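You operate a simulated robot arm through the tools that you are given. There is no shell and no other tool. Be economical: measure what you need, move in short steps, check, and stop when the job is done.

The job below is to be done with a simulated robot arm. You get a single attempt, and the scene is never put back.

JOB
Put the yellow clip on the shelf under the rigging bench. Then take the 38 MM bearing block from the long workbench and leave it on top of the teal box. Then put one of the spacer blocks from the long workbench on top of the white carton there. Then fetch the blue strap bracket from the long workbench and set it on the end of the finishing bench. Then take the brown filter element from the finishing bench and put it on the grey block there. Then fetch the sanding block from the finishing bench and set it on the shelf under the long plywood table. Do these in the order given. Set down upright: yellow clip, spacer block.

Only the result counts: the job must be done as asked and must still hold three seconds after the hand-in. Knocking over, shifting, dropping, spilling or breaking anything else fails it.

ROBOT AND FRAMES
A 6-joint arm with a two-finger parallel gripper on a trunk, on a base that drives. Base frame: it is fixed to the floor where the robot stands at the start and does not move with it; the origin is under the middle of the robot, x ahead of it, y to its left, z up. Readings come in m, rad, newtons and seconds.
With the tool pointing down near the work surface it reaches from about 0.32 to 0.7 m from the robot's upright axis, wherever it stands. Its first joint turns from -2.897 to 2.897 rad. Places, roughly: bearing block [0.25, 4.5, 1]; end of the finishing bench [-0.3, 2.2, 0.8]; filter element [0.75, 2.25, 1]; grey block (6x6x3 cm) [1.4, 2, 0.9]; sanding block (8x5x5 cm) [0.2, 2.1, 0.9]; shelf under the long plywood table [4.2, 2.6, 0.2]; shelf under the rigging bench [0.6, -0.1, 0.4]; spacer block (4x4x5 cm) [0.3, 4.7, 0.9]; spacer block (5x4x5 cm) [0.5, 4.5, 0.9]; strap bracket [0.75, 4.5, 1]; teal box (15x9x6 cm) [1.4, 4.6, 0.9]; white carton [0.5, 4.5, 1]; yellow clip (4x5x7 cm) [0.5, 0, 1.2]. Payload 4.1 kg.
Tool frame: the origin (TCP) lies between the finger pads and is the grasp point; the fingertips stand 0.023 m ahead of it; z points along the fingers, y is the line along which they close. Largest opening 0.094 m; finger width 0.038, thickness 0.01; the body of the gripper, 0.054 by 0.096 m, starts 0.039 m behind the TCP.
Orientation is that of the tool frame in the base frame, as [roll, pitch, yaw] about the fixed x, y, z axes, in that order (R = Rz(yaw) Ry(pitch) Rx(roll)). With the fingers straight down and closing along the base's y, the tool's x points along the base's -x, its y along +y and its z along -z.

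CONTROLS
- The arm moves only by the tool arm_command. Its argument "moves" is a list of rows, each an object of numbers (a shift or turn left out is 0, a gripper value left out holds the last): "x", "y", "z": the shift along the base's x, y, z in m; "ax", "ay", "az": the turn, a rotation vector about the base's x, y, z in rad; "grip": the closure, from 0 (fully open) to 1 (shut). In form: [{"x": .., "y": .., "z": .., "ax": .., "ay": .., "az": .., "grip": ..}, ...]. A call has 1 to 10 rows; each row is the pose to reach, as a shift and turn from the pose commanded when the call began. Each row takes 0.2 s and may step no farther than 0.05 m and 0.15 rad from the row before; otherwise, or with a gripper value out of range, the whole call is refused. A pose out of reach is approached as far as the arm can. The call stops where the force on the tool passes 40 N (or 10 N more than at its start, if that is more) or the arm is blocked; 0.2 s more then pass. The fingers move at their own pace (about 0.045 m/s each) and stop on an object; they squeeze with about 39 N. The grip force told is the motor's: it shows also when the fingers shut on nothing. Time passes only in rows, and 0.2 s behind the last, so rows that repeat a pose let the fingers close. The reply holds the time, the measured pose of the TCP, the force on the tool along the base axes, the opening and the grip force, in the units named above and with some noise, with the torque about the TCP (base axes, N m) and any sound that the robot's microphone picked up.
- Cameras (640 x 400 px; columns grow to the right, rows downward): "scene" is now at [0.0181, 0.1621, 1.5332]; the picture's right is [-0.07, -1.00, 0.00], its down [-0.74, 0.06, -0.67] and it looks along [0.67, -0.05, -0.74] (base axes); focal length 286 px, centre (320, 200). "wrist" rides on the gripper at [0.086, 0.016, -0.074] in the tool frame; the picture's right is [-0.18, 0.98, 0.00], its down [-0.58, -0.11, -0.81] and it looks along [-0.79, -0.15, 0.59] (tool axes); focal length 243 px, centre (320, 200). There is no depth. A picture from a camera that has moved, and an enlarged one, comes with that camera's place and axes in the base frame and with its lens.
- get_image(camera): a new picture of that camera. The clock stands still meanwhile.
- raise_lower(by): slides the trunk up (or, below 0, down) by that many m; the arm and the scene camera ride with it, the base frame stays. It gives what a move gives, with no picture.
- drive_base(legs): drives the robot by 1 to 6 legs, each [ahead, turn to the left] in m and rad, along the robot's own axes; the way and the turn of a leg run together, so that a leg with both is an arc; at most 1.5 m and 3.142 rad a leg. The arm and the cameras ride along, it lands a little off, and it stops where it bumps. It gives what a move gives.
- turn_head(pan, tilt): turns the head with the scene camera to pan (to the left, within 2.705 rad either way) and tilt (down, from -0.506 to 1.204), counted from straight ahead of the robot. It gives what a move gives.
- close_up(camera, box): a new picture of the part [left, top, right, bottom] of that camera's present view, enlarged. The clock stands still meanwhile.
- hand_in(): hands the job in; it is judged then, once.

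Work in short steps. Places have to be worked out from the pictures, the camera data and where the tool is seen: move nearer, look again, correct. Check each grasp and each placing, and mend what went wrong. You have 186 turns and 148 pictures in all, those below and enlarged ones among them. Open the gripper and draw the arm clear of the work before you hand the job in, unless the task says otherwise; then end with one line.

The tools are called as a command line: name --argument value ..., lists and objects as JSON in quotes. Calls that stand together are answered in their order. arm_command: Moves the arm, as the interface text tells. Its arguments: {"type":"object","properties":{"moves":{"type":"array","items":{"type":"object","properties":{"x":{"type":"number"},"y":{"type":"number"},"z":{"type":"number"},"ax":{"type":"number"},"ay":{"type":"number"},"az":{"type":"number"},"grip":{"type":"number"}}}}},"required":["moves"]} The other tools are called the same way: raise_lower (by) slides the trunk up or down; drive_base (legs) drives the base; turn_head (pan, tilt) turns the head that bears the scene camera; get_image (camera) takes a picture; close_up (camera, box) takes an enlarged picture of a part of a camera's view; hand_in () hands the job in.

At the start:

```text
clock: 0.0
ee_pos: [0.2907, -0.0625, 0.9999]
tool_rot: [3.141, -0.001, -3.142]
contact_force: [0.4, -0.3, 0.1]
torque: [0.03, -0.01, 0.0]
width: 0.0939
grasp_force: 0.0
trunk travel left (down, up): [-0.5, 0.09]
robot x, y, heading: [0.0024, 0.001, -0.003]
head pan, tilt: [-0.075, 0.836]
```

scene: 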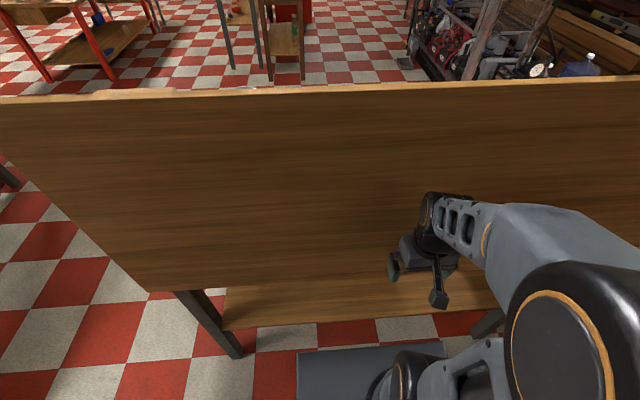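
wrist: 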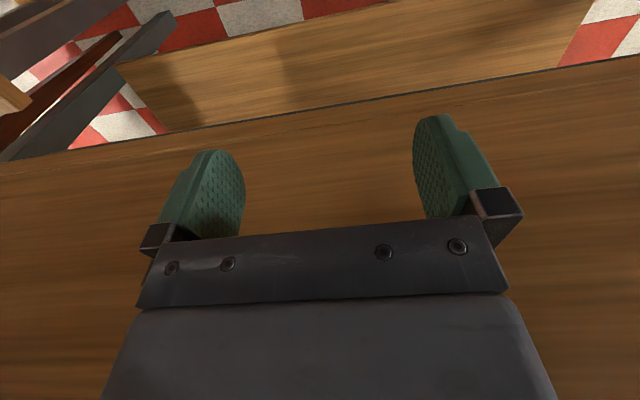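

The bench top is in view but not the yellow clip; I'll look with the head at other angles.

turn_head --pan -0.5 --tilt 0.5

get_image --camera "scene"

turn_head --pan 0.3 --tilt 0.3

get_image --camera "scene"

```text
clock: 0.9
ee_pos: [0.2916, -0.0626, 1.0004]
tool_rot: [3.14, -0.001, -3.141]
contact_force: [-0.2, 0.4, -0.3]
torque: [-0.02, 0.01, 0.0]
width: 0.094
grasp_force: 0.1
trunk travel left (down, up): [-0.5, 0.09]
robot x, y, heading: [-0.0039, -0.0024, 0.001]
head pan, tilt: [-0.499, 0.499]
```

```text
145 pictures are left
camera scene: at [0.0194, 0.1245, 1.562], right [-0.48, -0.88, 0.0], down [-0.42, 0.23, -0.88], along [0.77, -0.42, -0.48], focal length 286 px, centre (320, 200)
```

scene: 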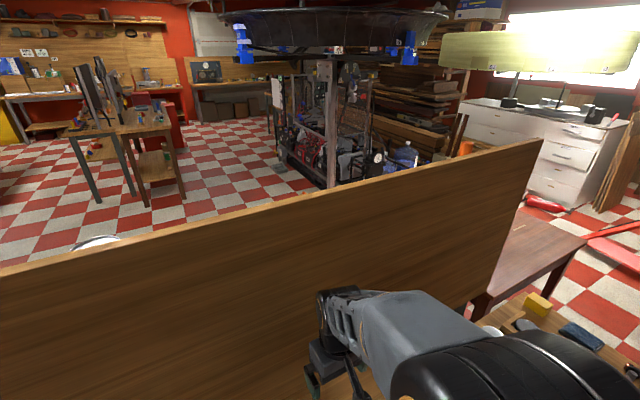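

```text
clock: 2.0
ee_pos: [0.2919, -0.0626, 1.0004]
tool_rot: [3.141, 0.0, 3.141]
contact_force: [0.5, 0.0, -0.4]
torque: [0.01, -0.01, 0.0]
width: 0.0938
grasp_force: 0.2
trunk travel left (down, up): [-0.5, 0.09]
robot x, y, heading: [-0.0011, -0.0038, 0.002]
head pan, tilt: [0.3, 0.3]
```

```text
144 pictures are left
camera scene: at [0.0287, 0.1955, 1.5805], right [0.29, -0.96, 0.0], down [-0.28, -0.09, -0.96], along [0.91, 0.28, -0.3], focal length 286 px, centre (320, 200)
```

scene: 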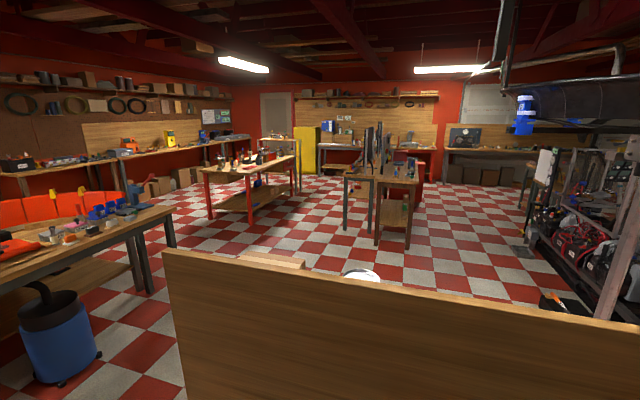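

A tall upright panel stands in front of the robot, with small things at its top edge. I'll raise the trunk and look at that edge closely.

raise_lower --by 0.09

turn_head --pan 0.0 --tilt 0.6

get_image --camera "scene"

```text
clock: 3.3
ee_pos: [0.2907, -0.0617, 1.0884]
tool_rot: [3.141, 0.001, 3.141]
contact_force: [-0.5, 0.9, 0.1]
torque: [0.02, -0.01, -0.02]
width: 0.0942
grasp_force: 0.0
trunk travel left (down, up): [-0.59, 0.0]
robot x, y, heading: [0.0024, 0.0013, -0.001]
head pan, tilt: [0.3, 0.3]
```

```text
clock: 4.1
ee_pos: [0.2908, -0.0621, 1.0903]
tool_rot: [3.141, 0.0, -3.141]
contact_force: [0.6, 0.1, 0.5]
torque: [0.04, 0.01, 0.01]
width: 0.0939
grasp_force: 0.2
trunk travel left (down, up): [-0.59, 0.0]
robot x, y, heading: [-0.0012, -0.0007, 0.002]
head pan, tilt: [0.0, 0.6]
```

```text
143 pictures are left
camera scene: at [0.0279, 0.168, 1.6431], right [0.0, -1.0, 0.0], down [-0.56, 0.0, -0.83], along [0.83, 0.0, -0.56], focal length 286 px, centre (320, 200)
```

scene: 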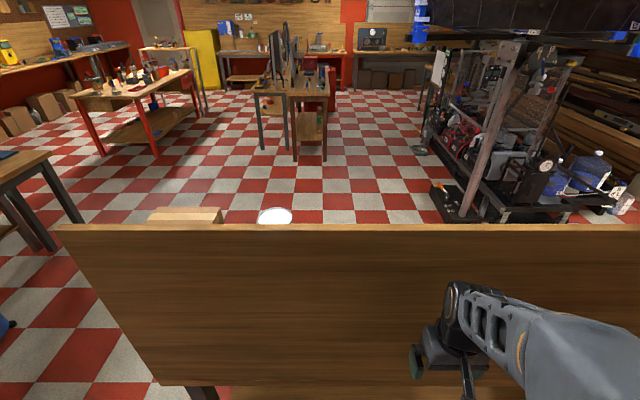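

The panel (x≈0.4, top z≈1.3) hides what is behind it. The floor to the left is free, so I'll back off and drive around its left end, then look.

drive_base --legs '[[-0.3, 0], [0, 1.571], [1.2, 0], [0, -1.571], [1.4, 0]]'

turn_head --pan -2.2 --tilt 0.5

get_image --camera "scene"

```text
clock: 26.2
ee_pos: [1.4719, 1.094, 1.0908]
tool_rot: [3.14, 0.001, 3.094]
contact_force: [-0.3, -0.4, -1.0]
torque: [0.02, -0.01, -0.05]
width: 0.094
grasp_force: 0.0
trunk travel left (down, up): [-0.59, 0.0]
robot x, y, heading: [1.1849, 1.1757, -0.049]
head pan, tilt: [0.0, 0.6]
```

```text
clock: 28.3
ee_pos: [1.473, 1.0938, 1.0893]
tool_rot: [-3.141, 0.002, 3.092]
contact_force: [-0.9, -0.3, 0.2]
torque: [0.03, 0.01, 0.03]
width: 0.094
grasp_force: 0.1
trunk travel left (down, up): [-0.59, 0.0]
robot x, y, heading: [1.1862, 1.1715, -0.053]
head pan, tilt: [-2.201, 0.499]
```

```text
142 pictures are left
camera scene: at [1.0753, 1.2712, 1.6521], right [-0.78, 0.63, 0.0], down [0.3, 0.37, -0.88], along [-0.55, -0.68, -0.48], focal length 286 px, centre (320, 200)
```

scene: 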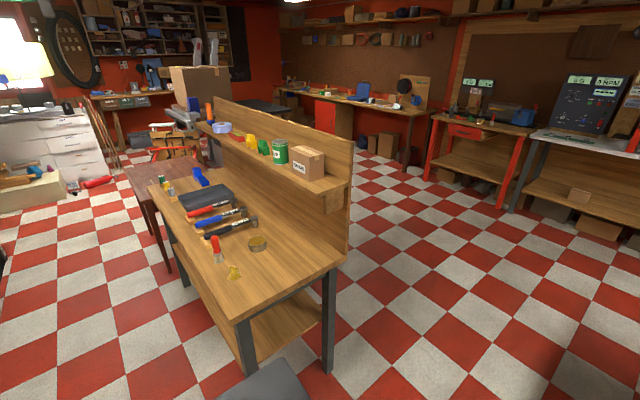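

Now I see the bench from its front: items stand on a riser shelf along the panel, and the yellow clip seems to be among them. Zooming in.

close_up --camera "scene" --box '[190, 90, 350, 190]'

close_up --camera "scene" --box '[140, 160, 380, 310]'

```text
4.00 times, centred on (270, 140) of scene
camera zoom: at [1.0753, 1.2712, 1.6521], right [-0.78, 0.63, 0.0], down [0.3, 0.37, -0.88], along [-0.55, -0.68, -0.48], focal length 1144 px, centre (520, 440)
```

zoom: 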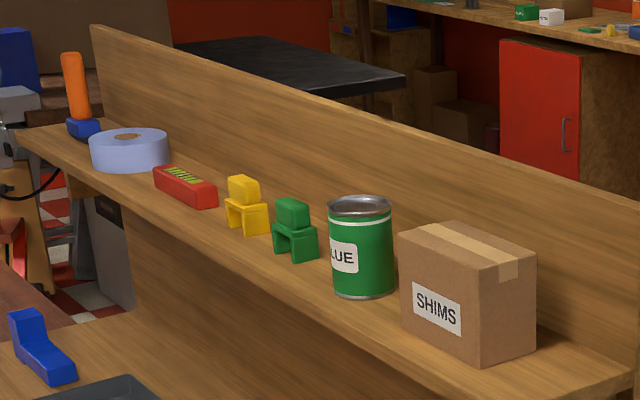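

```text
2.67 times, centred on (260, 235) of scene
camera zoom: at [1.0753, 1.2712, 1.6521], right [-0.78, 0.63, 0.0], down [0.3, 0.37, -0.88], along [-0.55, -0.68, -0.48], focal length 763 px, centre (480, 107)
```

zoom: 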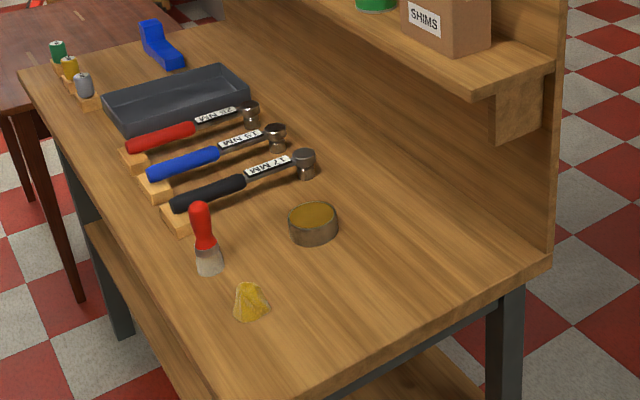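

The clip stands on the riser between a red level and a green clip. I'll drive in front of the bench, facing it.

drive_base --legs '[[0.35, 0.05], [0, -1.571], [1.25, 0], [0, -1.571]]'

turn_head --pan 0.0 --tilt 0.5

get_image --camera "scene"

```text
clock: 44.1
ee_pos: [1.1981, -0.001, 1.0906]
tool_rot: [-3.141, 0.001, -0.032]
contact_force: [-1.3, 0.5, -0.2]
torque: [0.04, -0.02, 0.03]
width: 0.094
grasp_force: 0.1
trunk travel left (down, up): [-0.59, 0.0]
robot x, y, heading: [1.4841, -0.0723, 3.111]
head pan, tilt: [-2.201, 0.499]
```

```text
clock: 46.2
ee_pos: [1.1971, -0.0018, 1.0894]
tool_rot: [-3.141, 0.0, -0.033]
contact_force: [0.4, 0.5, -0.6]
torque: [0.0, 0.02, -0.01]
width: 0.094
grasp_force: 0.1
trunk travel left (down, up): [-0.59, 0.0]
robot x, y, heading: [1.486, -0.0734, 3.109]
head pan, tilt: [0.0, 0.499]
```

```text
139 pictures are left
camera scene: at [1.4489, -0.2376, 1.6521], right [0.03, 1.0, 0.0], down [0.48, -0.02, -0.88], along [-0.88, 0.03, -0.48], focal length 286 px, centre (320, 200)
```

scene: 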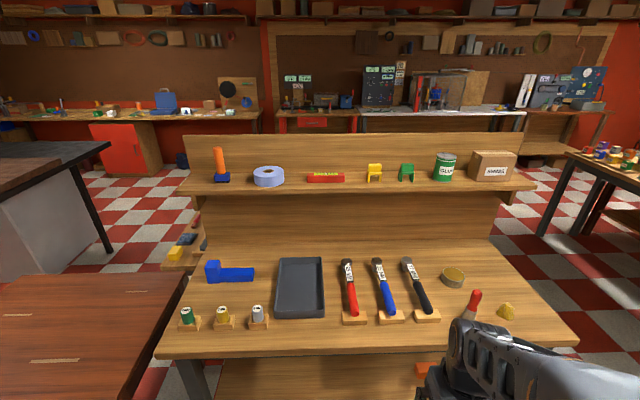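

Triangulation puts the clip at about (0.48, 0.00, 1.23), the bench front edge near x≈0.85. I'll tilt the tool to near-horizontal while extending it over free space.

arm_command --moves '[{"x": -0.02, "z": 0.015, "ay": 0.14}, {"x": -0.04, "z": 0.03, "ay": 0.28}, {"x": -0.06, "z": 0.045, "ay": 0.42}, {"x": -0.08, "z": 0.06, "ay": 0.56}, {"x": -0.1, "z": 0.075, "ay": 0.7}, {"x": -0.12, "z": 0.09, "ay": 0.84}, {"x": -0.14, "z": 0.105, "ay": 0.98}, {"x": -0.16, "z": 0.12, "ay": 1.12}, {"x": -0.18, "z": 0.135, "ay": 1.26}, {"x": -0.2, "z": 0.15, "ay": 1.4}]'

get_image --camera "scene"

```text
clock: 48.4
ee_pos: [0.998, -0.0003, 1.2411]
tool_rot: [2.955, 1.399, -0.19]
contact_force: [-0.2, 0.6, 0.5]
torque: [0.0, 0.0, 0.01]
width: 0.0939
grasp_force: 0.1
trunk travel left (down, up): [-0.59, 0.0]
robot x, y, heading: [1.486, -0.0735, 3.103]
head pan, tilt: [0.0, 0.499]
```

```text
138 pictures are left
camera scene: at [1.4484, -0.2375, 1.6521], right [0.03, 1.0, 0.0], down [0.48, -0.02, -0.88], along [-0.88, 0.03, -0.48], focal length 286 px, centre (320, 200)
```

scene: 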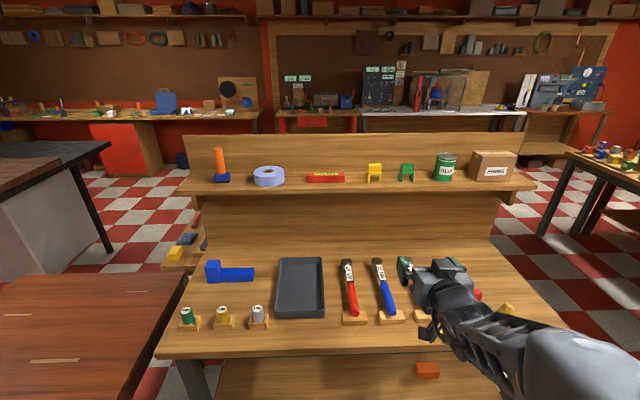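

The arm reached a level pose cleanly. Driving 0.2 m ahead toward the bench.

drive_base --legs '[[0.2, 0.0]]'

get_image --camera "wrist"

get_image --camera "scene"

```text
clock: 50.0
ee_pos: [0.7938, 0.005, 1.2403]
tool_rot: [2.951, 1.397, -0.189]
contact_force: [-0.5, 0.7, -0.6]
torque: [-0.04, 0.01, -0.01]
width: 0.0941
grasp_force: 0.2
trunk travel left (down, up): [-0.59, 0.0]
robot x, y, heading: [1.2821, -0.0683, 3.11]
head pan, tilt: [0.0, 0.499]
```

```text
137 pictures are left
camera wrist: at [0.8817, -0.0144, 1.1679], right [-0.03, -0.98, 0.21], down [0.7, 0.13, 0.71], along [-0.72, 0.17, 0.67], focal length 243 px, centre (320, 200)
```

wrist: 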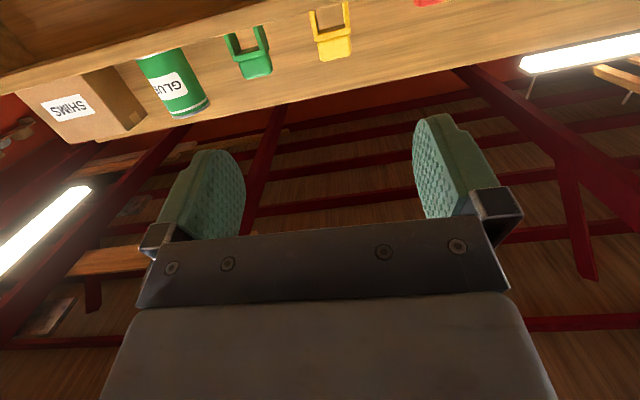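

```text
136 pictures are left
camera scene: at [1.2446, -0.2315, 1.6521], right [0.03, 1.0, 0.0], down [0.48, -0.01, -0.88], along [-0.88, 0.02, -0.48], focal length 286 px, centre (320, 200)
```

scene: 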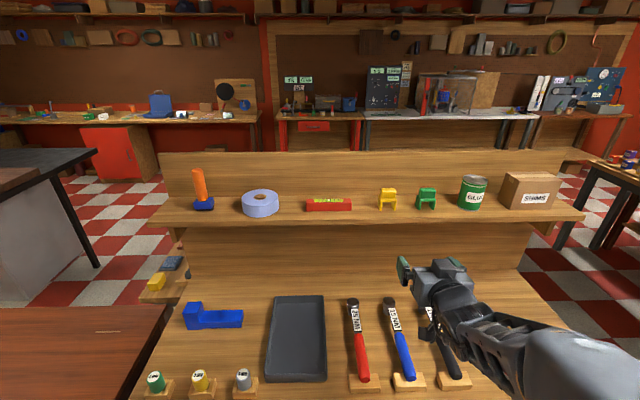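

The wrist camera hangs below the tool in this pose and could strike the riser, so I'll use a ~45° downward tilt. First a zoom on the clip for its exact place and yaw.

arm_command --moves '[{"ay": -0.14}, {"ay": -0.28, "z": 0.02}, {"ay": -0.42, "z": 0.04}, {"ay": -0.56, "z": 0.05}]'

close_up --camera "scene" --box '[300, 160, 460, 260]'

get_image --camera "wrist"

```text
clock: 51.0
ee_pos: [0.7925, 0.0016, 1.2919]
tool_rot: [3.063, 0.844, -0.08]
contact_force: [1.3, 2.3, -1.3]
torque: [-0.06, 0.06, 0.14]
width: 0.0941
grasp_force: 0.0
out of reach, approached as far as the arm can: row 2, 3
trunk travel left (down, up): [-0.59, 0.0]
robot x, y, heading: [1.2852, -0.0683, 3.115]
head pan, tilt: [0.0, 0.499]
```

```text
4.00 times, centred on (380, 210) of scene
camera zoom: at [1.2451, -0.2314, 1.652], right [0.03, 1.0, 0.0], down [0.48, -0.01, -0.88], along [-0.88, 0.02, -0.48], focal length 1144 px, centre (80, 160)
```

zoom: 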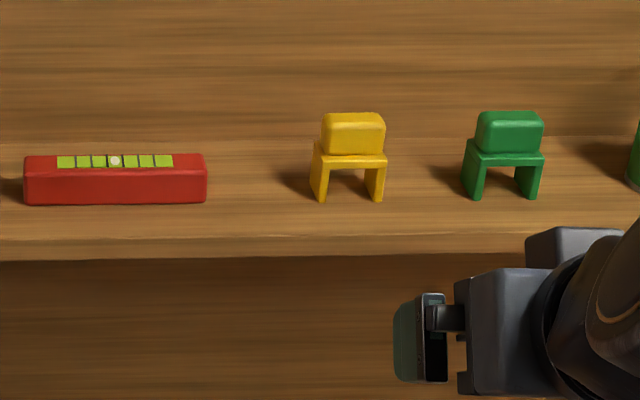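

```text
134 pictures are left
camera wrist: at [0.9051, -0.0178, 1.2776], right [-0.14, -0.97, 0.19], down [0.22, 0.15, 0.96], along [-0.96, 0.18, 0.19], focal length 243 px, centre (320, 200)
```

wrist: 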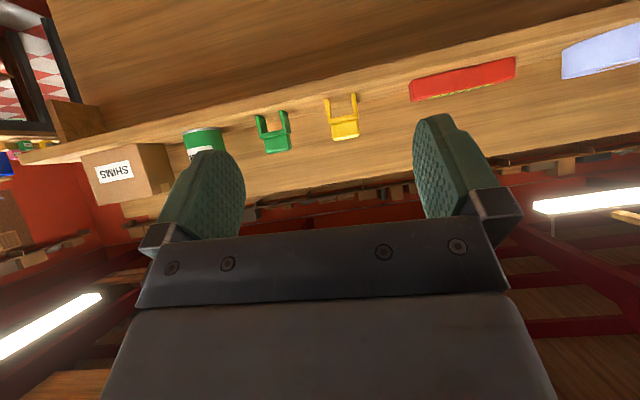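

The block top of the clip is near (0.46, 0.00, 1.24). I'll move the TCP to a standoff in front of and above it, and look again with the wrist.

arm_command --moves '[{"x": -0.04, "z": 0.005}, {"x": -0.08, "z": 0.01}, {"x": -0.12, "z": 0.015}, {"x": -0.16, "z": 0.02}, {"x": -0.2, "z": 0.025}]'

get_image --camera "wrist"

close_up --camera "scene" --box '[300, 160, 460, 260]'

```text
clock: 52.2
ee_pos: [0.5923, 0.0012, 1.3146]
tool_rot: [3.099, 0.837, -0.049]
contact_force: [0.4, 0.1, -0.2]
torque: [0.02, 0.0, -0.01]
width: 0.0939
grasp_force: 0.0
trunk travel left (down, up): [-0.59, 0.0]
robot x, y, heading: [1.278, -0.0693, 3.113]
head pan, tilt: [0.0, 0.499]
```

```text
133 pictures are left
camera wrist: at [0.706, -0.017, 1.3007], right [-0.14, -0.98, 0.16], down [0.21, 0.13, 0.97], along [-0.97, 0.17, 0.19], focal length 243 px, centre (320, 200)
```

wrist: 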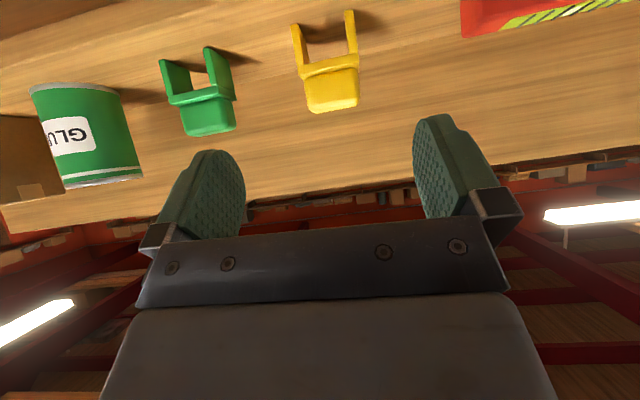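

```text
4.00 times, centred on (380, 210) of scene
camera zoom: at [1.2445, -0.2314, 1.6521], right [0.03, 1.0, 0.0], down [0.48, -0.01, -0.88], along [-0.88, 0.02, -0.48], focal length 1144 px, centre (80, 160)
```

zoom: 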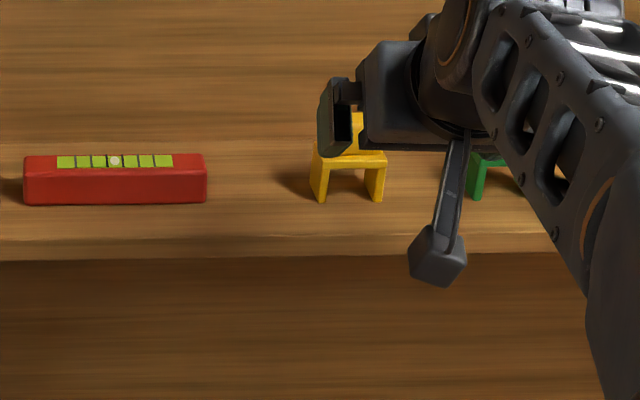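

Standoff looks good; the block is centred between the fingers. Advancing along the tool axis to (0.475, -0.002, 1.245).

arm_command --moves '[{"x": -0.03, "z": -0.018}, {"x": -0.06, "z": -0.036, "y": -0.002}, {"x": -0.09, "z": -0.054, "y": -0.003}, {"x": -0.117, "z": -0.07, "y": -0.003}]'

get_image --camera "wrist"

close_up --camera "scene" --box '[300, 160, 460, 260]'

```text
clock: 53.2
ee_pos: [0.4736, -0.0001, 1.2428]
tool_rot: [3.1, 0.835, -0.048]
contact_force: [0.1, 0.0, 0.7]
torque: [-0.03, 0.0, 0.01]
width: 0.0943
grasp_force: 0.1
trunk travel left (down, up): [-0.59, 0.0]
robot x, y, heading: [1.2856, -0.0738, 3.115]
head pan, tilt: [0.0, 0.499]
```

```text
131 pictures are left
camera wrist: at [0.5872, -0.0167, 1.2293], right [-0.14, -0.98, 0.16], down [0.21, 0.13, 0.97], along [-0.97, 0.17, 0.19], focal length 243 px, centre (320, 200)
```

wrist: 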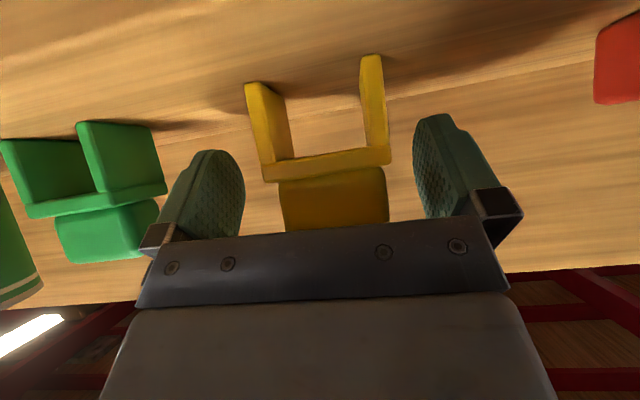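

```text
4.00 times, centred on (380, 210) of scene
camera zoom: at [1.2438, -0.2313, 1.6521], right [0.03, 1.0, 0.0], down [0.48, -0.01, -0.88], along [-0.88, 0.02, -0.48], focal length 1144 px, centre (80, 160)
```

zoom: 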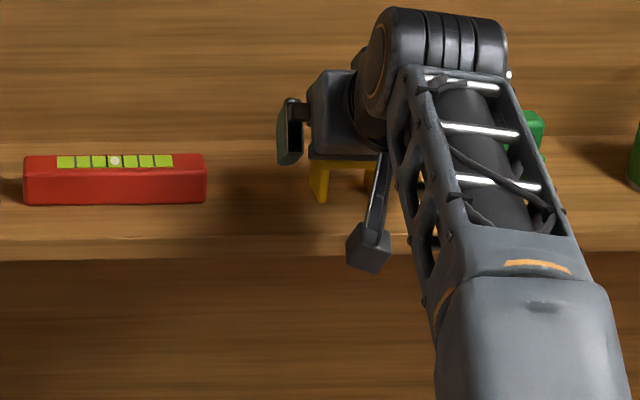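

The clip's block sits between the pads. Closing the gripper.

arm_command --moves '[{"grip": 1}, {"grip": 1}, {"grip": 1}, {"grip": 1}, {"grip": 1}]'

get_image --camera "wrist"

```text
clock: 54.4
ee_pos: [0.4751, 0.0013, 1.2442]
tool_rot: [3.101, 0.84, -0.048]
contact_force: [-0.8, 0.1, 1.3]
torque: [0.03, -0.02, 0.03]
width: 0.0494
grasp_force: 39.6
trunk travel left (down, up): [-0.59, 0.0]
robot x, y, heading: [1.2816, -0.0703, 3.112]
head pan, tilt: [0.0, 0.499]
```

```text
129 pictures are left
camera wrist: at [0.5885, -0.0166, 1.2309], right [-0.14, -0.98, 0.16], down [0.21, 0.13, 0.97], along [-0.97, 0.17, 0.19], focal length 243 px, centre (320, 200)
```

wrist: 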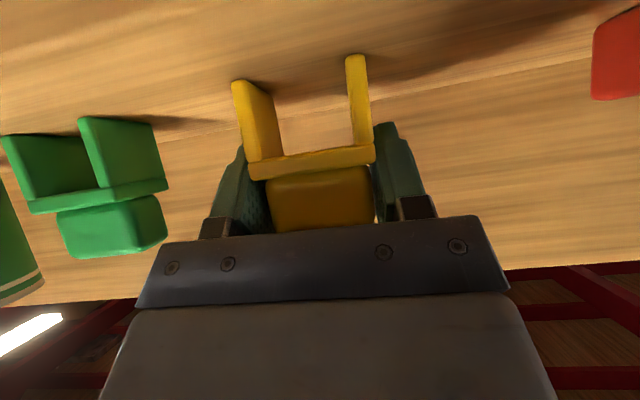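

Gripped (width 0.049). Lifting straight up first, then drawing back.

arm_command --moves '[{"z": 0.02}, {"z": 0.05}, {"z": 0.08}, {"x": 0.04, "z": 0.09}, {"x": 0.08, "z": 0.09}, {"x": 0.12, "z": 0.09}, {"x": 0.16, "z": 0.08}, {"x": 0.2, "z": 0.08}, {"x": 0.24, "z": 0.07}, {"x": 0.28, "z": 0.07}]'

get_image --camera "scene"

```text
clock: 56.6
ee_pos: [0.7576, -0.0006, 1.3135]
tool_rot: [3.1, 0.841, -0.048]
contact_force: [0.6, 0.6, -0.6]
torque: [-0.03, 0.0, 0.06]
width: 0.0492
grasp_force: 39.1
out of reach, approached as far as the arm can: row 1, 2, 3
trunk travel left (down, up): [-0.59, 0.0]
robot x, y, heading: [1.2822, -0.0674, 3.109]
head pan, tilt: [0.0, 0.499]
```

```text
128 pictures are left
camera scene: at [1.2466, -0.2316, 1.6521], right [0.03, 1.0, 0.0], down [0.48, -0.01, -0.88], along [-0.88, 0.02, -0.48], focal length 286 px, centre (320, 200)
```

scene: 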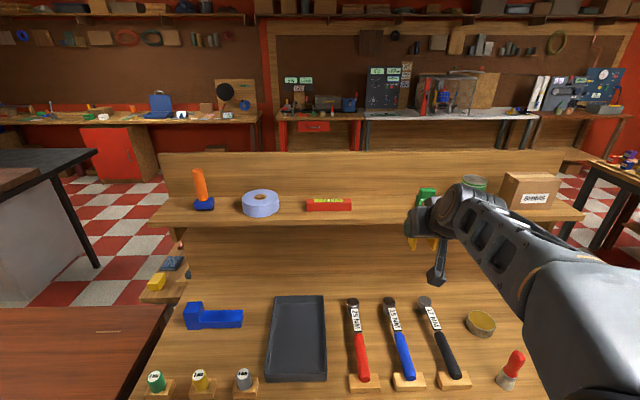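

Clip held, neighbours undisturbed. Backing off 0.5 m, then lowering the trunk to see the lower shelf.

drive_base --legs '[[-0.5, 0.03]]'

raise_lower --by -0.55

get_image --camera "scene"

```text
clock: 59.6
ee_pos: [1.2698, -0.0178, 1.3141]
tool_rot: [3.098, 0.841, -0.043]
contact_force: [-0.2, 0.3, -0.4]
torque: [0.01, 0.03, 0.02]
width: 0.049
grasp_force: 38.8
trunk travel left (down, up): [-0.59, 0.0]
robot x, y, heading: [1.796, -0.0818, 3.121]
head pan, tilt: [0.0, 0.499]
```

```text
refused: -0.55 is not a number from -0.4 to 0.4
```

```text
127 pictures are left
camera scene: at [1.7612, -0.2445, 1.6521], right [0.02, 1.0, 0.0], down [0.48, -0.01, -0.88], along [-0.88, 0.02, -0.48], focal length 286 px, centre (320, 200)
```

scene: 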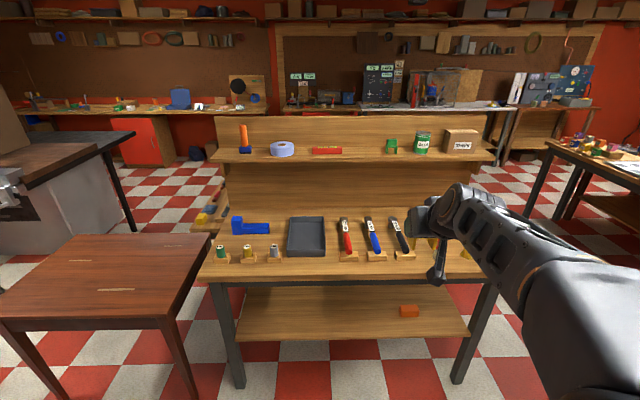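

Shelf front edge is near x≈0.86, z≈0.4; bench top at z≈0.82; the orange block on the shelf is at y≈0.24, so y≈0 is free. Lowering trunk in two steps.

raise_lower --by -0.4

raise_lower --by -0.15

arm_command --moves '[{"z": -0.05}, {"z": -0.1}, {"z": -0.15}, {"z": -0.2}, {"z": -0.23}]'

get_image --camera "scene"

get_image --camera "wrist"

```text
clock: 63.5
ee_pos: [1.268, -0.0169, 0.914]
tool_rot: [3.1, 0.839, -0.041]
contact_force: [-0.4, -0.1, -0.2]
torque: [0.02, 0.0, -0.03]
width: 0.0495
grasp_force: 39.1
trunk travel left (down, up): [-0.19, 0.4]
robot x, y, heading: [1.8029, -0.0844, 3.124]
head pan, tilt: [0.0, 0.499]
```

```text
clock: 65.2
ee_pos: [1.269, -0.0177, 0.765]
tool_rot: [3.1, 0.84, -0.042]
contact_force: [0.3, -0.1, -0.7]
torque: [0.01, 0.0, 0.03]
width: 0.0494
grasp_force: 39.0
trunk travel left (down, up): [-0.04, 0.55]
robot x, y, heading: [1.7994, -0.079, 3.12]
head pan, tilt: [0.0, 0.499]
```

```text
clock: 66.4
ee_pos: [1.27, -0.0208, 0.5334]
tool_rot: [3.106, 0.837, -0.032]
contact_force: [-0.1, -0.2, -0.1]
torque: [0.0, 0.02, 0.0]
width: 0.0496
grasp_force: 38.5
trunk travel left (down, up): [-0.04, 0.55]
robot x, y, heading: [1.7964, -0.078, 3.121]
head pan, tilt: [0.0, 0.499]
```

```text
126 pictures are left
camera scene: at [1.7608, -0.2444, 1.1022], right [0.02, 1.0, 0.0], down [0.48, -0.01, -0.88], along [-0.88, 0.02, -0.48], focal length 286 px, centre (320, 200)
```

scene: 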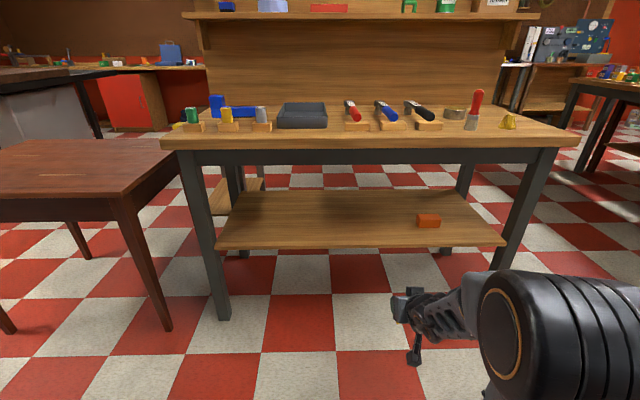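

```text
125 pictures are left
camera wrist: at [1.3835, -0.0373, 0.52], right [-0.13, -0.98, 0.16], down [0.21, 0.13, 0.97], along [-0.97, 0.16, 0.19], focal length 243 px, centre (320, 200)
```

wrist: 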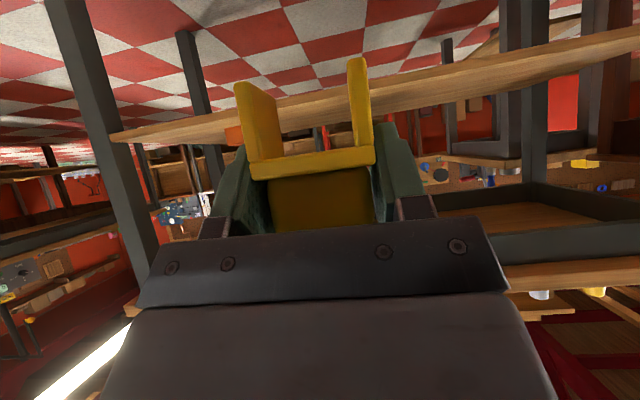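

Shelf surface estimated z≈0.41, front edge x≈0.87. Driving 0.45 m ahead puts the clip just over the shelf with ~7 cm clearance.

drive_base --legs '[[0.45, 0.0]]'

arm_command --moves '[{"x": -0.04}, {"x": -0.08}, {"x": -0.1, "z": -0.02}, {"x": -0.1, "z": -0.04}]'

get_image --camera "wrist"

get_image --camera "scene"

```text
clock: 69.1
ee_pos: [0.8155, -0.0167, 0.5358]
tool_rot: [3.101, 0.84, -0.035]
contact_force: [0.1, 0.3, -0.7]
torque: [0.01, 0.0, -0.01]
width: 0.0492
grasp_force: 39.2
trunk travel left (down, up): [-0.04, 0.55]
robot x, y, heading: [1.344, -0.0706, 3.129]
head pan, tilt: [0.0, 0.499]
```

```text
clock: 70.1
ee_pos: [0.715, -0.0168, 0.4956]
tool_rot: [3.1, 0.841, -0.034]
contact_force: [0.6, 0.4, -0.5]
torque: [-0.03, 0.01, 0.0]
width: 0.0496
grasp_force: 38.4
trunk travel left (down, up): [-0.04, 0.55]
robot x, y, heading: [1.3434, -0.0712, 3.13]
head pan, tilt: [0.0, 0.499]
```

```text
124 pictures are left
camera wrist: at [0.8285, -0.0331, 0.4806], right [-0.13, -0.98, 0.16], down [0.21, 0.13, 0.97], along [-0.97, 0.16, 0.19], focal length 243 px, centre (320, 200)
```

wrist: 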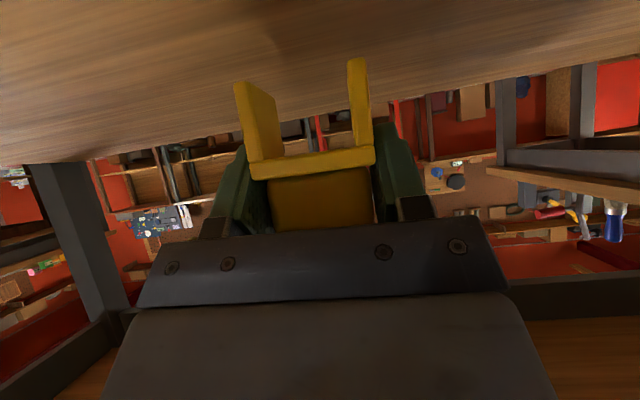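

```text
123 pictures are left
camera scene: at [1.3078, -0.2364, 1.1021], right [0.01, 1.0, 0.0], down [0.48, -0.01, -0.88], along [-0.88, 0.01, -0.48], focal length 286 px, centre (320, 200)
```

scene: 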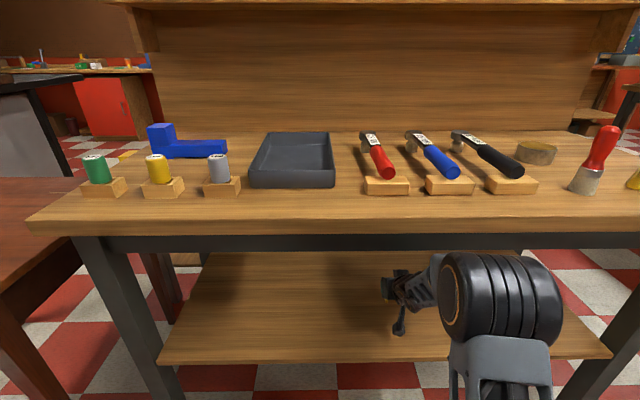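

Everything is clear. Lowering gently toward the shelf.

arm_command --moves '[{"z": -0.01}, {"z": -0.02}, {"z": -0.03}]'

close_up --camera "wrist" --box '[200, 20, 440, 170]'

```text
clock: 70.9
ee_pos: [0.7168, -0.0155, 0.4657]
tool_rot: [3.102, 0.838, -0.036]
contact_force: [0.1, 0.1, -0.5]
torque: [-0.02, -0.03, 0.01]
width: 0.0495
grasp_force: 39.3
trunk travel left (down, up): [-0.04, 0.55]
robot x, y, heading: [1.3436, -0.0743, 3.128]
head pan, tilt: [0.0, 0.499]
```

```text
2.67 times, centred on (320, 95) of wrist
camera zoom: at [0.8287, -0.0325, 0.4515], right [-0.13, -0.98, 0.16], down [0.21, 0.13, 0.97], along [-0.97, 0.16, 0.19], focal length 647 px, centre (320, 480)
```

zoom: 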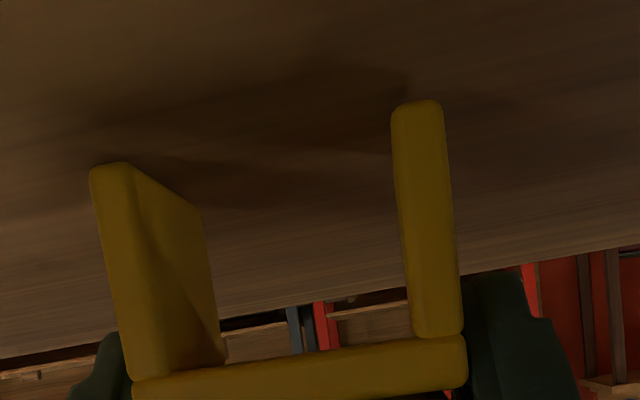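

Still a small gap. Continue with small steps, watching force.

arm_command --moves '[{"z": -0.004}, {"z": -0.008}]'

arm_command --moves '[{"z": -0.004}]'

```text
clock: 71.5
ee_pos: [0.7138, -0.0174, 0.4628]
tool_rot: [3.102, 0.852, -0.032]
contact_force: [3.3, -0.3, 37.5]
torque: [0.25, -0.25, -0.03]
width: 0.0494
grasp_force: 38.9
trunk travel left (down, up): [-0.04, 0.55]
robot x, y, heading: [1.3448, -0.0712, 3.128]
head pan, tilt: [0.0, 0.499]
```

```text
clock: 71.9
ee_pos: [0.7144, -0.0166, 0.4579]
tool_rot: [3.101, 0.85, -0.032]
contact_force: [-0.5, -2.4, 36.0]
torque: [0.52, -0.06, 0.04]
width: 0.0496
grasp_force: 38.9
trunk travel left (down, up): [-0.04, 0.55]
robot x, y, heading: [1.3399, -0.0692, 3.126]
head pan, tilt: [0.0, 0.499]
```

Contact made. Easing up 4 mm and opening.

arm_command --moves '[{"z": 0.003}, {"z": 0.003}]'

get_image --camera "wrist"

```text
clock: 72.5
ee_pos: [0.7143, -0.0165, 0.4567]
tool_rot: [3.103, 0.844, -0.034]
contact_force: [-6.8, -4.1, 22.1]
torque: [0.28, 0.49, 0.16]
width: 0.0494
grasp_force: 39.4
trunk travel left (down, up): [-0.04, 0.55]
robot x, y, heading: [1.3447, -0.0734, 3.129]
head pan, tilt: [0.0, 0.499]
```

```text
121 pictures are left
camera wrist: at [0.828, -0.0326, 0.4423], right [-0.12, -0.98, 0.16], down [0.22, 0.13, 0.97], along [-0.97, 0.16, 0.2], focal length 243 px, centre (320, 200)
```

wrist: 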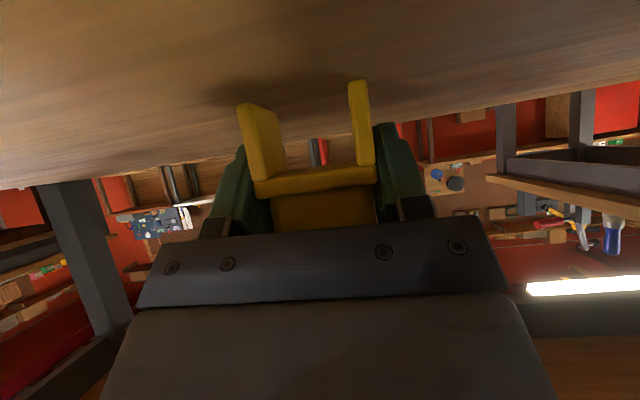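

The clip pivoted slightly in the grip (feet pushed forward). I'll lift a little and look to correct before releasing.

arm_command --moves '[{"z": 0.01}, {"z": 0.025}]'

get_image --camera "wrist"

close_up --camera "scene" --box '[340, 240, 460, 340]'

```text
clock: 73.1
ee_pos: [0.7162, -0.0146, 0.4778]
tool_rot: [3.1, 0.835, -0.037]
contact_force: [0.1, 1.3, -0.4]
torque: [0.0, 0.01, 0.0]
width: 0.0497
grasp_force: 39.0
trunk travel left (down, up): [-0.04, 0.55]
robot x, y, heading: [1.34, -0.0775, 3.129]
head pan, tilt: [0.0, 0.499]
```

```text
120 pictures are left
camera wrist: at [0.8298, -0.0317, 0.4644], right [-0.13, -0.98, 0.16], down [0.21, 0.13, 0.97], along [-0.97, 0.16, 0.19], focal length 243 px, centre (320, 200)
```

wrist: 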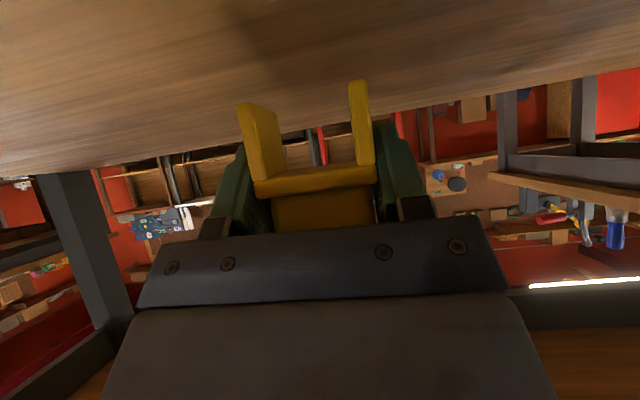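

```text
4.00 times, centred on (400, 290) of scene
camera zoom: at [1.3076, -0.2364, 1.1019], right [0.02, 1.0, 0.0], down [0.48, -0.01, -0.88], along [-0.88, 0.01, -0.48], focal length 1144 px, centre (0, -160)
```

zoom: 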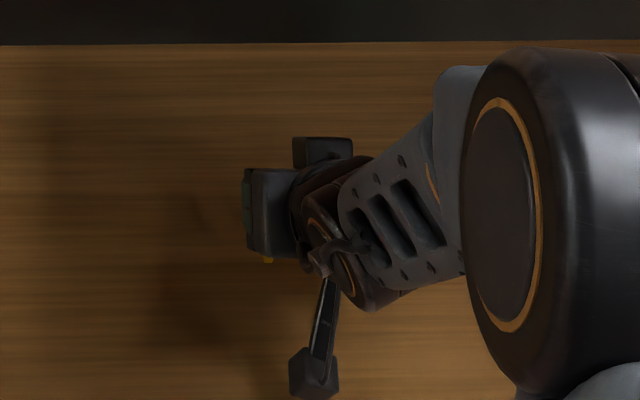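

Zooming on the held clip to measure its tilt precisely.

close_up --camera "wrist" --box '[216, 60, 408, 240]'

```text
2.22 times, centred on (312, 150) of wrist
camera zoom: at [0.8298, -0.0317, 0.4644], right [-0.13, -0.98, 0.16], down [0.21, 0.13, 0.97], along [-0.97, 0.16, 0.19], focal length 539 px, centre (338, 311)
```

zoom: 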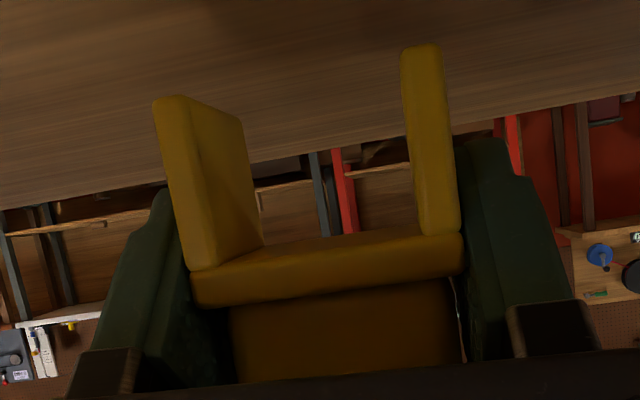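

On a closer look the clip only slid ~8 mm up in the grip and stays essentially upright. Lower again to just at contact and release.

arm_command --moves '[{"z": -0.01}, {"z": -0.017}]'

```text
clock: 73.7
ee_pos: [0.7175, -0.0143, 0.4619]
tool_rot: [3.099, 0.84, -0.035]
contact_force: [-0.2, 0.1, -0.9]
torque: [0.02, 0.02, -0.04]
width: 0.0498
grasp_force: 39.1
trunk travel left (down, up): [-0.04, 0.55]
robot x, y, heading: [1.3418, -0.0725, 3.129]
head pan, tilt: [0.0, 0.499]
```

arm_command --moves '[{"z": -0.003}]'

```text
clock: 74.1
ee_pos: [0.7174, -0.0157, 0.4596]
tool_rot: [3.101, 0.838, -0.038]
contact_force: [1.2, 0.5, 0.0]
torque: [-0.02, 0.01, 0.02]
width: 0.0497
grasp_force: 38.7
trunk travel left (down, up): [-0.04, 0.55]
robot x, y, heading: [1.3389, -0.0743, 3.127]
head pan, tilt: [0.0, 0.499]
```

Free still; 3 mm more.

arm_command --moves '[{"z": -0.003}]'

```text
clock: 74.5
ee_pos: [0.7155, -0.0145, 0.4568]
tool_rot: [3.1, 0.838, -0.035]
contact_force: [-0.5, 0.1, 1.2]
torque: [0.02, -0.01, -0.01]
width: 0.0494
grasp_force: 38.9
trunk travel left (down, up): [-0.04, 0.55]
robot x, y, heading: [1.3381, -0.0692, 3.125]
head pan, tilt: [0.0, 0.499]
```

Nearly at contact; two more mm and then open.

arm_command --moves '[{"z": -0.002}]'

arm_command --moves '[{"grip": 0.7}, {"grip": 0.3}, {"grip": 0}, {"grip": 0}, {"grip": 0}, {"grip": 0}]'

get_image --camera "wrist"

```text
clock: 74.9
ee_pos: [0.7145, -0.0146, 0.4574]
tool_rot: [3.1, 0.844, -0.036]
contact_force: [2.1, 0.4, 9.3]
torque: [0.24, 0.05, -0.07]
width: 0.0495
grasp_force: 39.2
trunk travel left (down, up): [-0.04, 0.55]
robot x, y, heading: [1.3438, -0.0714, 3.13]
head pan, tilt: [0.0, 0.499]
```

```text
clock: 76.3
ee_pos: [0.7148, -0.0151, 0.4563]
tool_rot: [3.099, 0.84, -0.035]
contact_force: [-0.1, 0.3, 0.2]
torque: [0.02, -0.03, 0.03]
width: 0.0938
grasp_force: 0.2
trunk travel left (down, up): [-0.04, 0.55]
robot x, y, heading: [1.3417, -0.0725, 3.127]
head pan, tilt: [0.0, 0.499]
```

```text
117 pictures are left
camera wrist: at [0.8292, -0.0316, 0.4413], right [-0.13, -0.98, 0.16], down [0.21, 0.13, 0.97], along [-0.97, 0.16, 0.19], focal length 243 px, centre (320, 200)
```

wrist: 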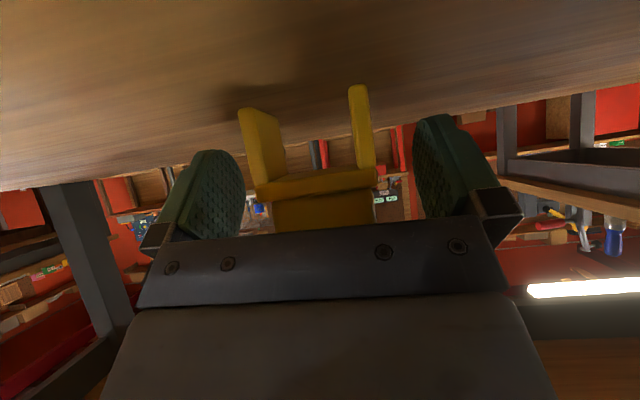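

The clip stands upright. Withdrawing along the tool axis, then back.

arm_command --moves '[{"x": 0.03, "z": 0.02}, {"x": 0.06, "z": 0.04}, {"x": 0.1, "z": 0.05}, {"x": 0.14, "z": 0.05}]'

drive_base --legs '[[-0.35, 0.0]]'

get_image --camera "wrist"

get_image --camera "scene"

```text
clock: 77.3
ee_pos: [0.8563, -0.016, 0.5043]
tool_rot: [3.101, 0.838, -0.034]
contact_force: [-0.4, 0.2, -0.7]
torque: [0.05, 0.02, 0.01]
width: 0.0942
grasp_force: 0.1
trunk travel left (down, up): [-0.04, 0.55]
robot x, y, heading: [1.3388, -0.0746, 3.132]
head pan, tilt: [0.0, 0.499]
```

```text
clock: 79.6
ee_pos: [1.2006, -0.0195, 0.5043]
tool_rot: [3.1, 0.841, -0.04]
contact_force: [0.6, -0.4, -0.3]
torque: [-0.02, 0.0, -0.01]
width: 0.0936
grasp_force: 0.0
trunk travel left (down, up): [-0.04, 0.55]
robot x, y, heading: [1.6842, -0.077, 3.121]
head pan, tilt: [0.0, 0.499]
```

```text
116 pictures are left
camera wrist: at [1.3137, -0.0366, 0.4902], right [-0.13, -0.98, 0.16], down [0.21, 0.13, 0.97], along [-0.97, 0.16, 0.19], focal length 243 px, centre (320, 200)
```

wrist: 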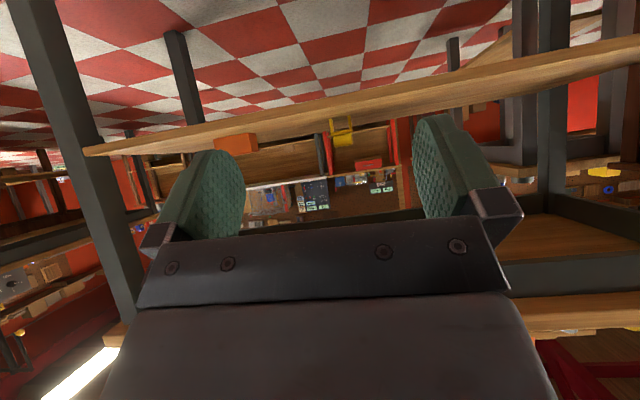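

```text
115 pictures are left
camera scene: at [1.6505, -0.2422, 1.1021], right [0.02, 1.0, 0.0], down [0.48, -0.01, -0.88], along [-0.88, 0.02, -0.48], focal length 286 px, centre (320, 200)
```

scene: 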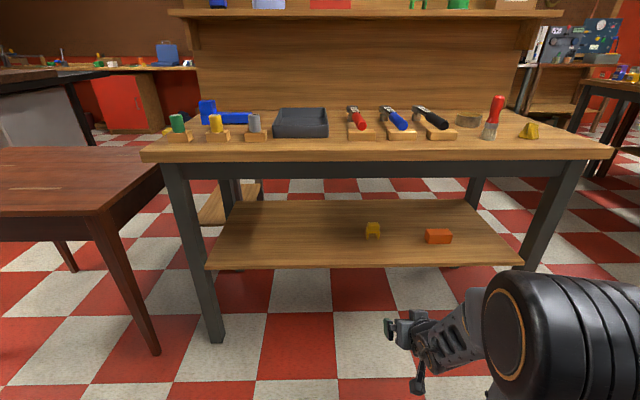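

Clip stands on the shelf; step 1 done. Now raise the trunk, tuck the arm back to the vertical pose and look toward the long workbench.

arm_command --moves '[{"ay": -0.14, "x": 0.02, "z": 0.03}, {"ay": -0.28, "x": 0.04, "z": 0.06}, {"ay": -0.42, "x": 0.06, "z": 0.09}, {"ay": -0.56, "x": 0.09, "z": 0.12}, {"ay": -0.7, "x": 0.12, "z": 0.15}, {"ay": -0.84, "x": 0.15, "z": 0.18}, {"ay": -0.84, "x": 0.17, "z": 0.2}]'

raise_lower --by 0.4

raise_lower --by 0.15

turn_head --pan -1.3 --tilt 0.35

get_image --camera "scene"

turn_head --pan -2.0 --tilt 0.35

get_image --camera "scene"

```text
clock: 81.2
ee_pos: [1.371, -0.0184, 0.7039]
tool_rot: [3.13, -0.002, -0.028]
contact_force: [-1.6, 0.1, -0.6]
torque: [0.01, 0.0, 0.0]
width: 0.0939
grasp_force: 0.1
out of reach, approached as far as the arm can: row 1, 2
trunk travel left (down, up): [-0.04, 0.55]
robot x, y, heading: [1.6843, -0.0778, 3.119]
head pan, tilt: [0.0, 0.499]
```

```text
clock: 85.0
ee_pos: [1.3703, -0.0185, 1.1035]
tool_rot: [3.132, -0.001, -0.026]
contact_force: [-0.1, -1.1, -0.4]
torque: [0.0, 0.05, 0.0]
width: 0.0941
grasp_force: 0.1
trunk travel left (down, up): [-0.44, 0.15]
robot x, y, heading: [1.683, -0.0781, 3.117]
head pan, tilt: [0.0, 0.499]
```

```text
clock: 86.8
ee_pos: [1.3711, -0.0189, 1.2537]
tool_rot: [3.131, -0.001, -0.028]
contact_force: [0.4, -0.3, -0.6]
torque: [0.01, 0.0, 0.03]
width: 0.0942
grasp_force: 0.1
trunk travel left (down, up): [-0.59, 0.0]
robot x, y, heading: [1.6817, -0.0809, 3.121]
head pan, tilt: [0.0, 0.499]
```

```text
clock: 88.2
ee_pos: [1.3713, -0.0183, 1.254]
tool_rot: [3.13, -0.001, -0.027]
contact_force: [0.2, -0.6, -0.6]
torque: [0.01, 0.03, 0.05]
width: 0.0939
grasp_force: 0.0
trunk travel left (down, up): [-0.59, 0.0]
robot x, y, heading: [1.6855, -0.08, 3.122]
head pan, tilt: [-1.3, 0.351]
```

```text
114 pictures are left
camera scene: at [1.7184, -0.1539, 1.6658], right [0.97, 0.25, 0.0], down [0.09, -0.33, -0.94], along [-0.23, 0.91, -0.34], focal length 286 px, centre (320, 200)
```

scene: 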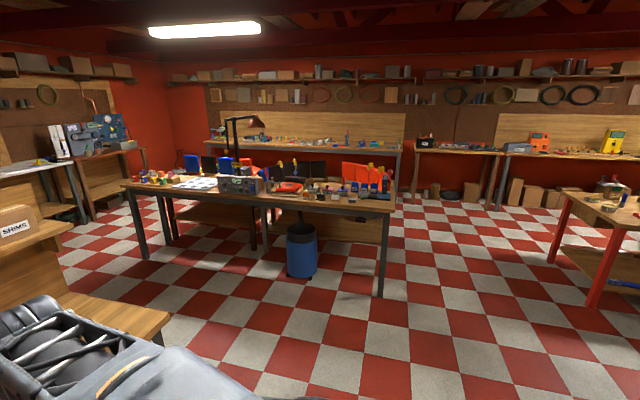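

```text
clock: 89.3
ee_pos: [1.3708, -0.0191, 1.2533]
tool_rot: [3.132, 0.0, -0.028]
contact_force: [0.6, 0.4, -0.2]
torque: [0.0, 0.02, 0.02]
width: 0.0939
grasp_force: 0.0
trunk travel left (down, up): [-0.59, 0.0]
robot x, y, heading: [1.6882, -0.0756, 3.121]
head pan, tilt: [-2.0, 0.351]
```

```text
113 pictures are left
camera scene: at [1.7819, -0.1602, 1.6658], right [0.9, -0.43, 0.0], down [-0.15, -0.31, -0.94], along [0.41, 0.85, -0.34], focal length 286 px, centre (320, 200)
```

scene: 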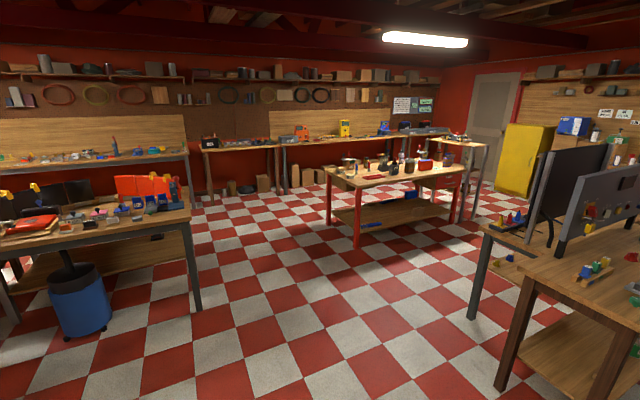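

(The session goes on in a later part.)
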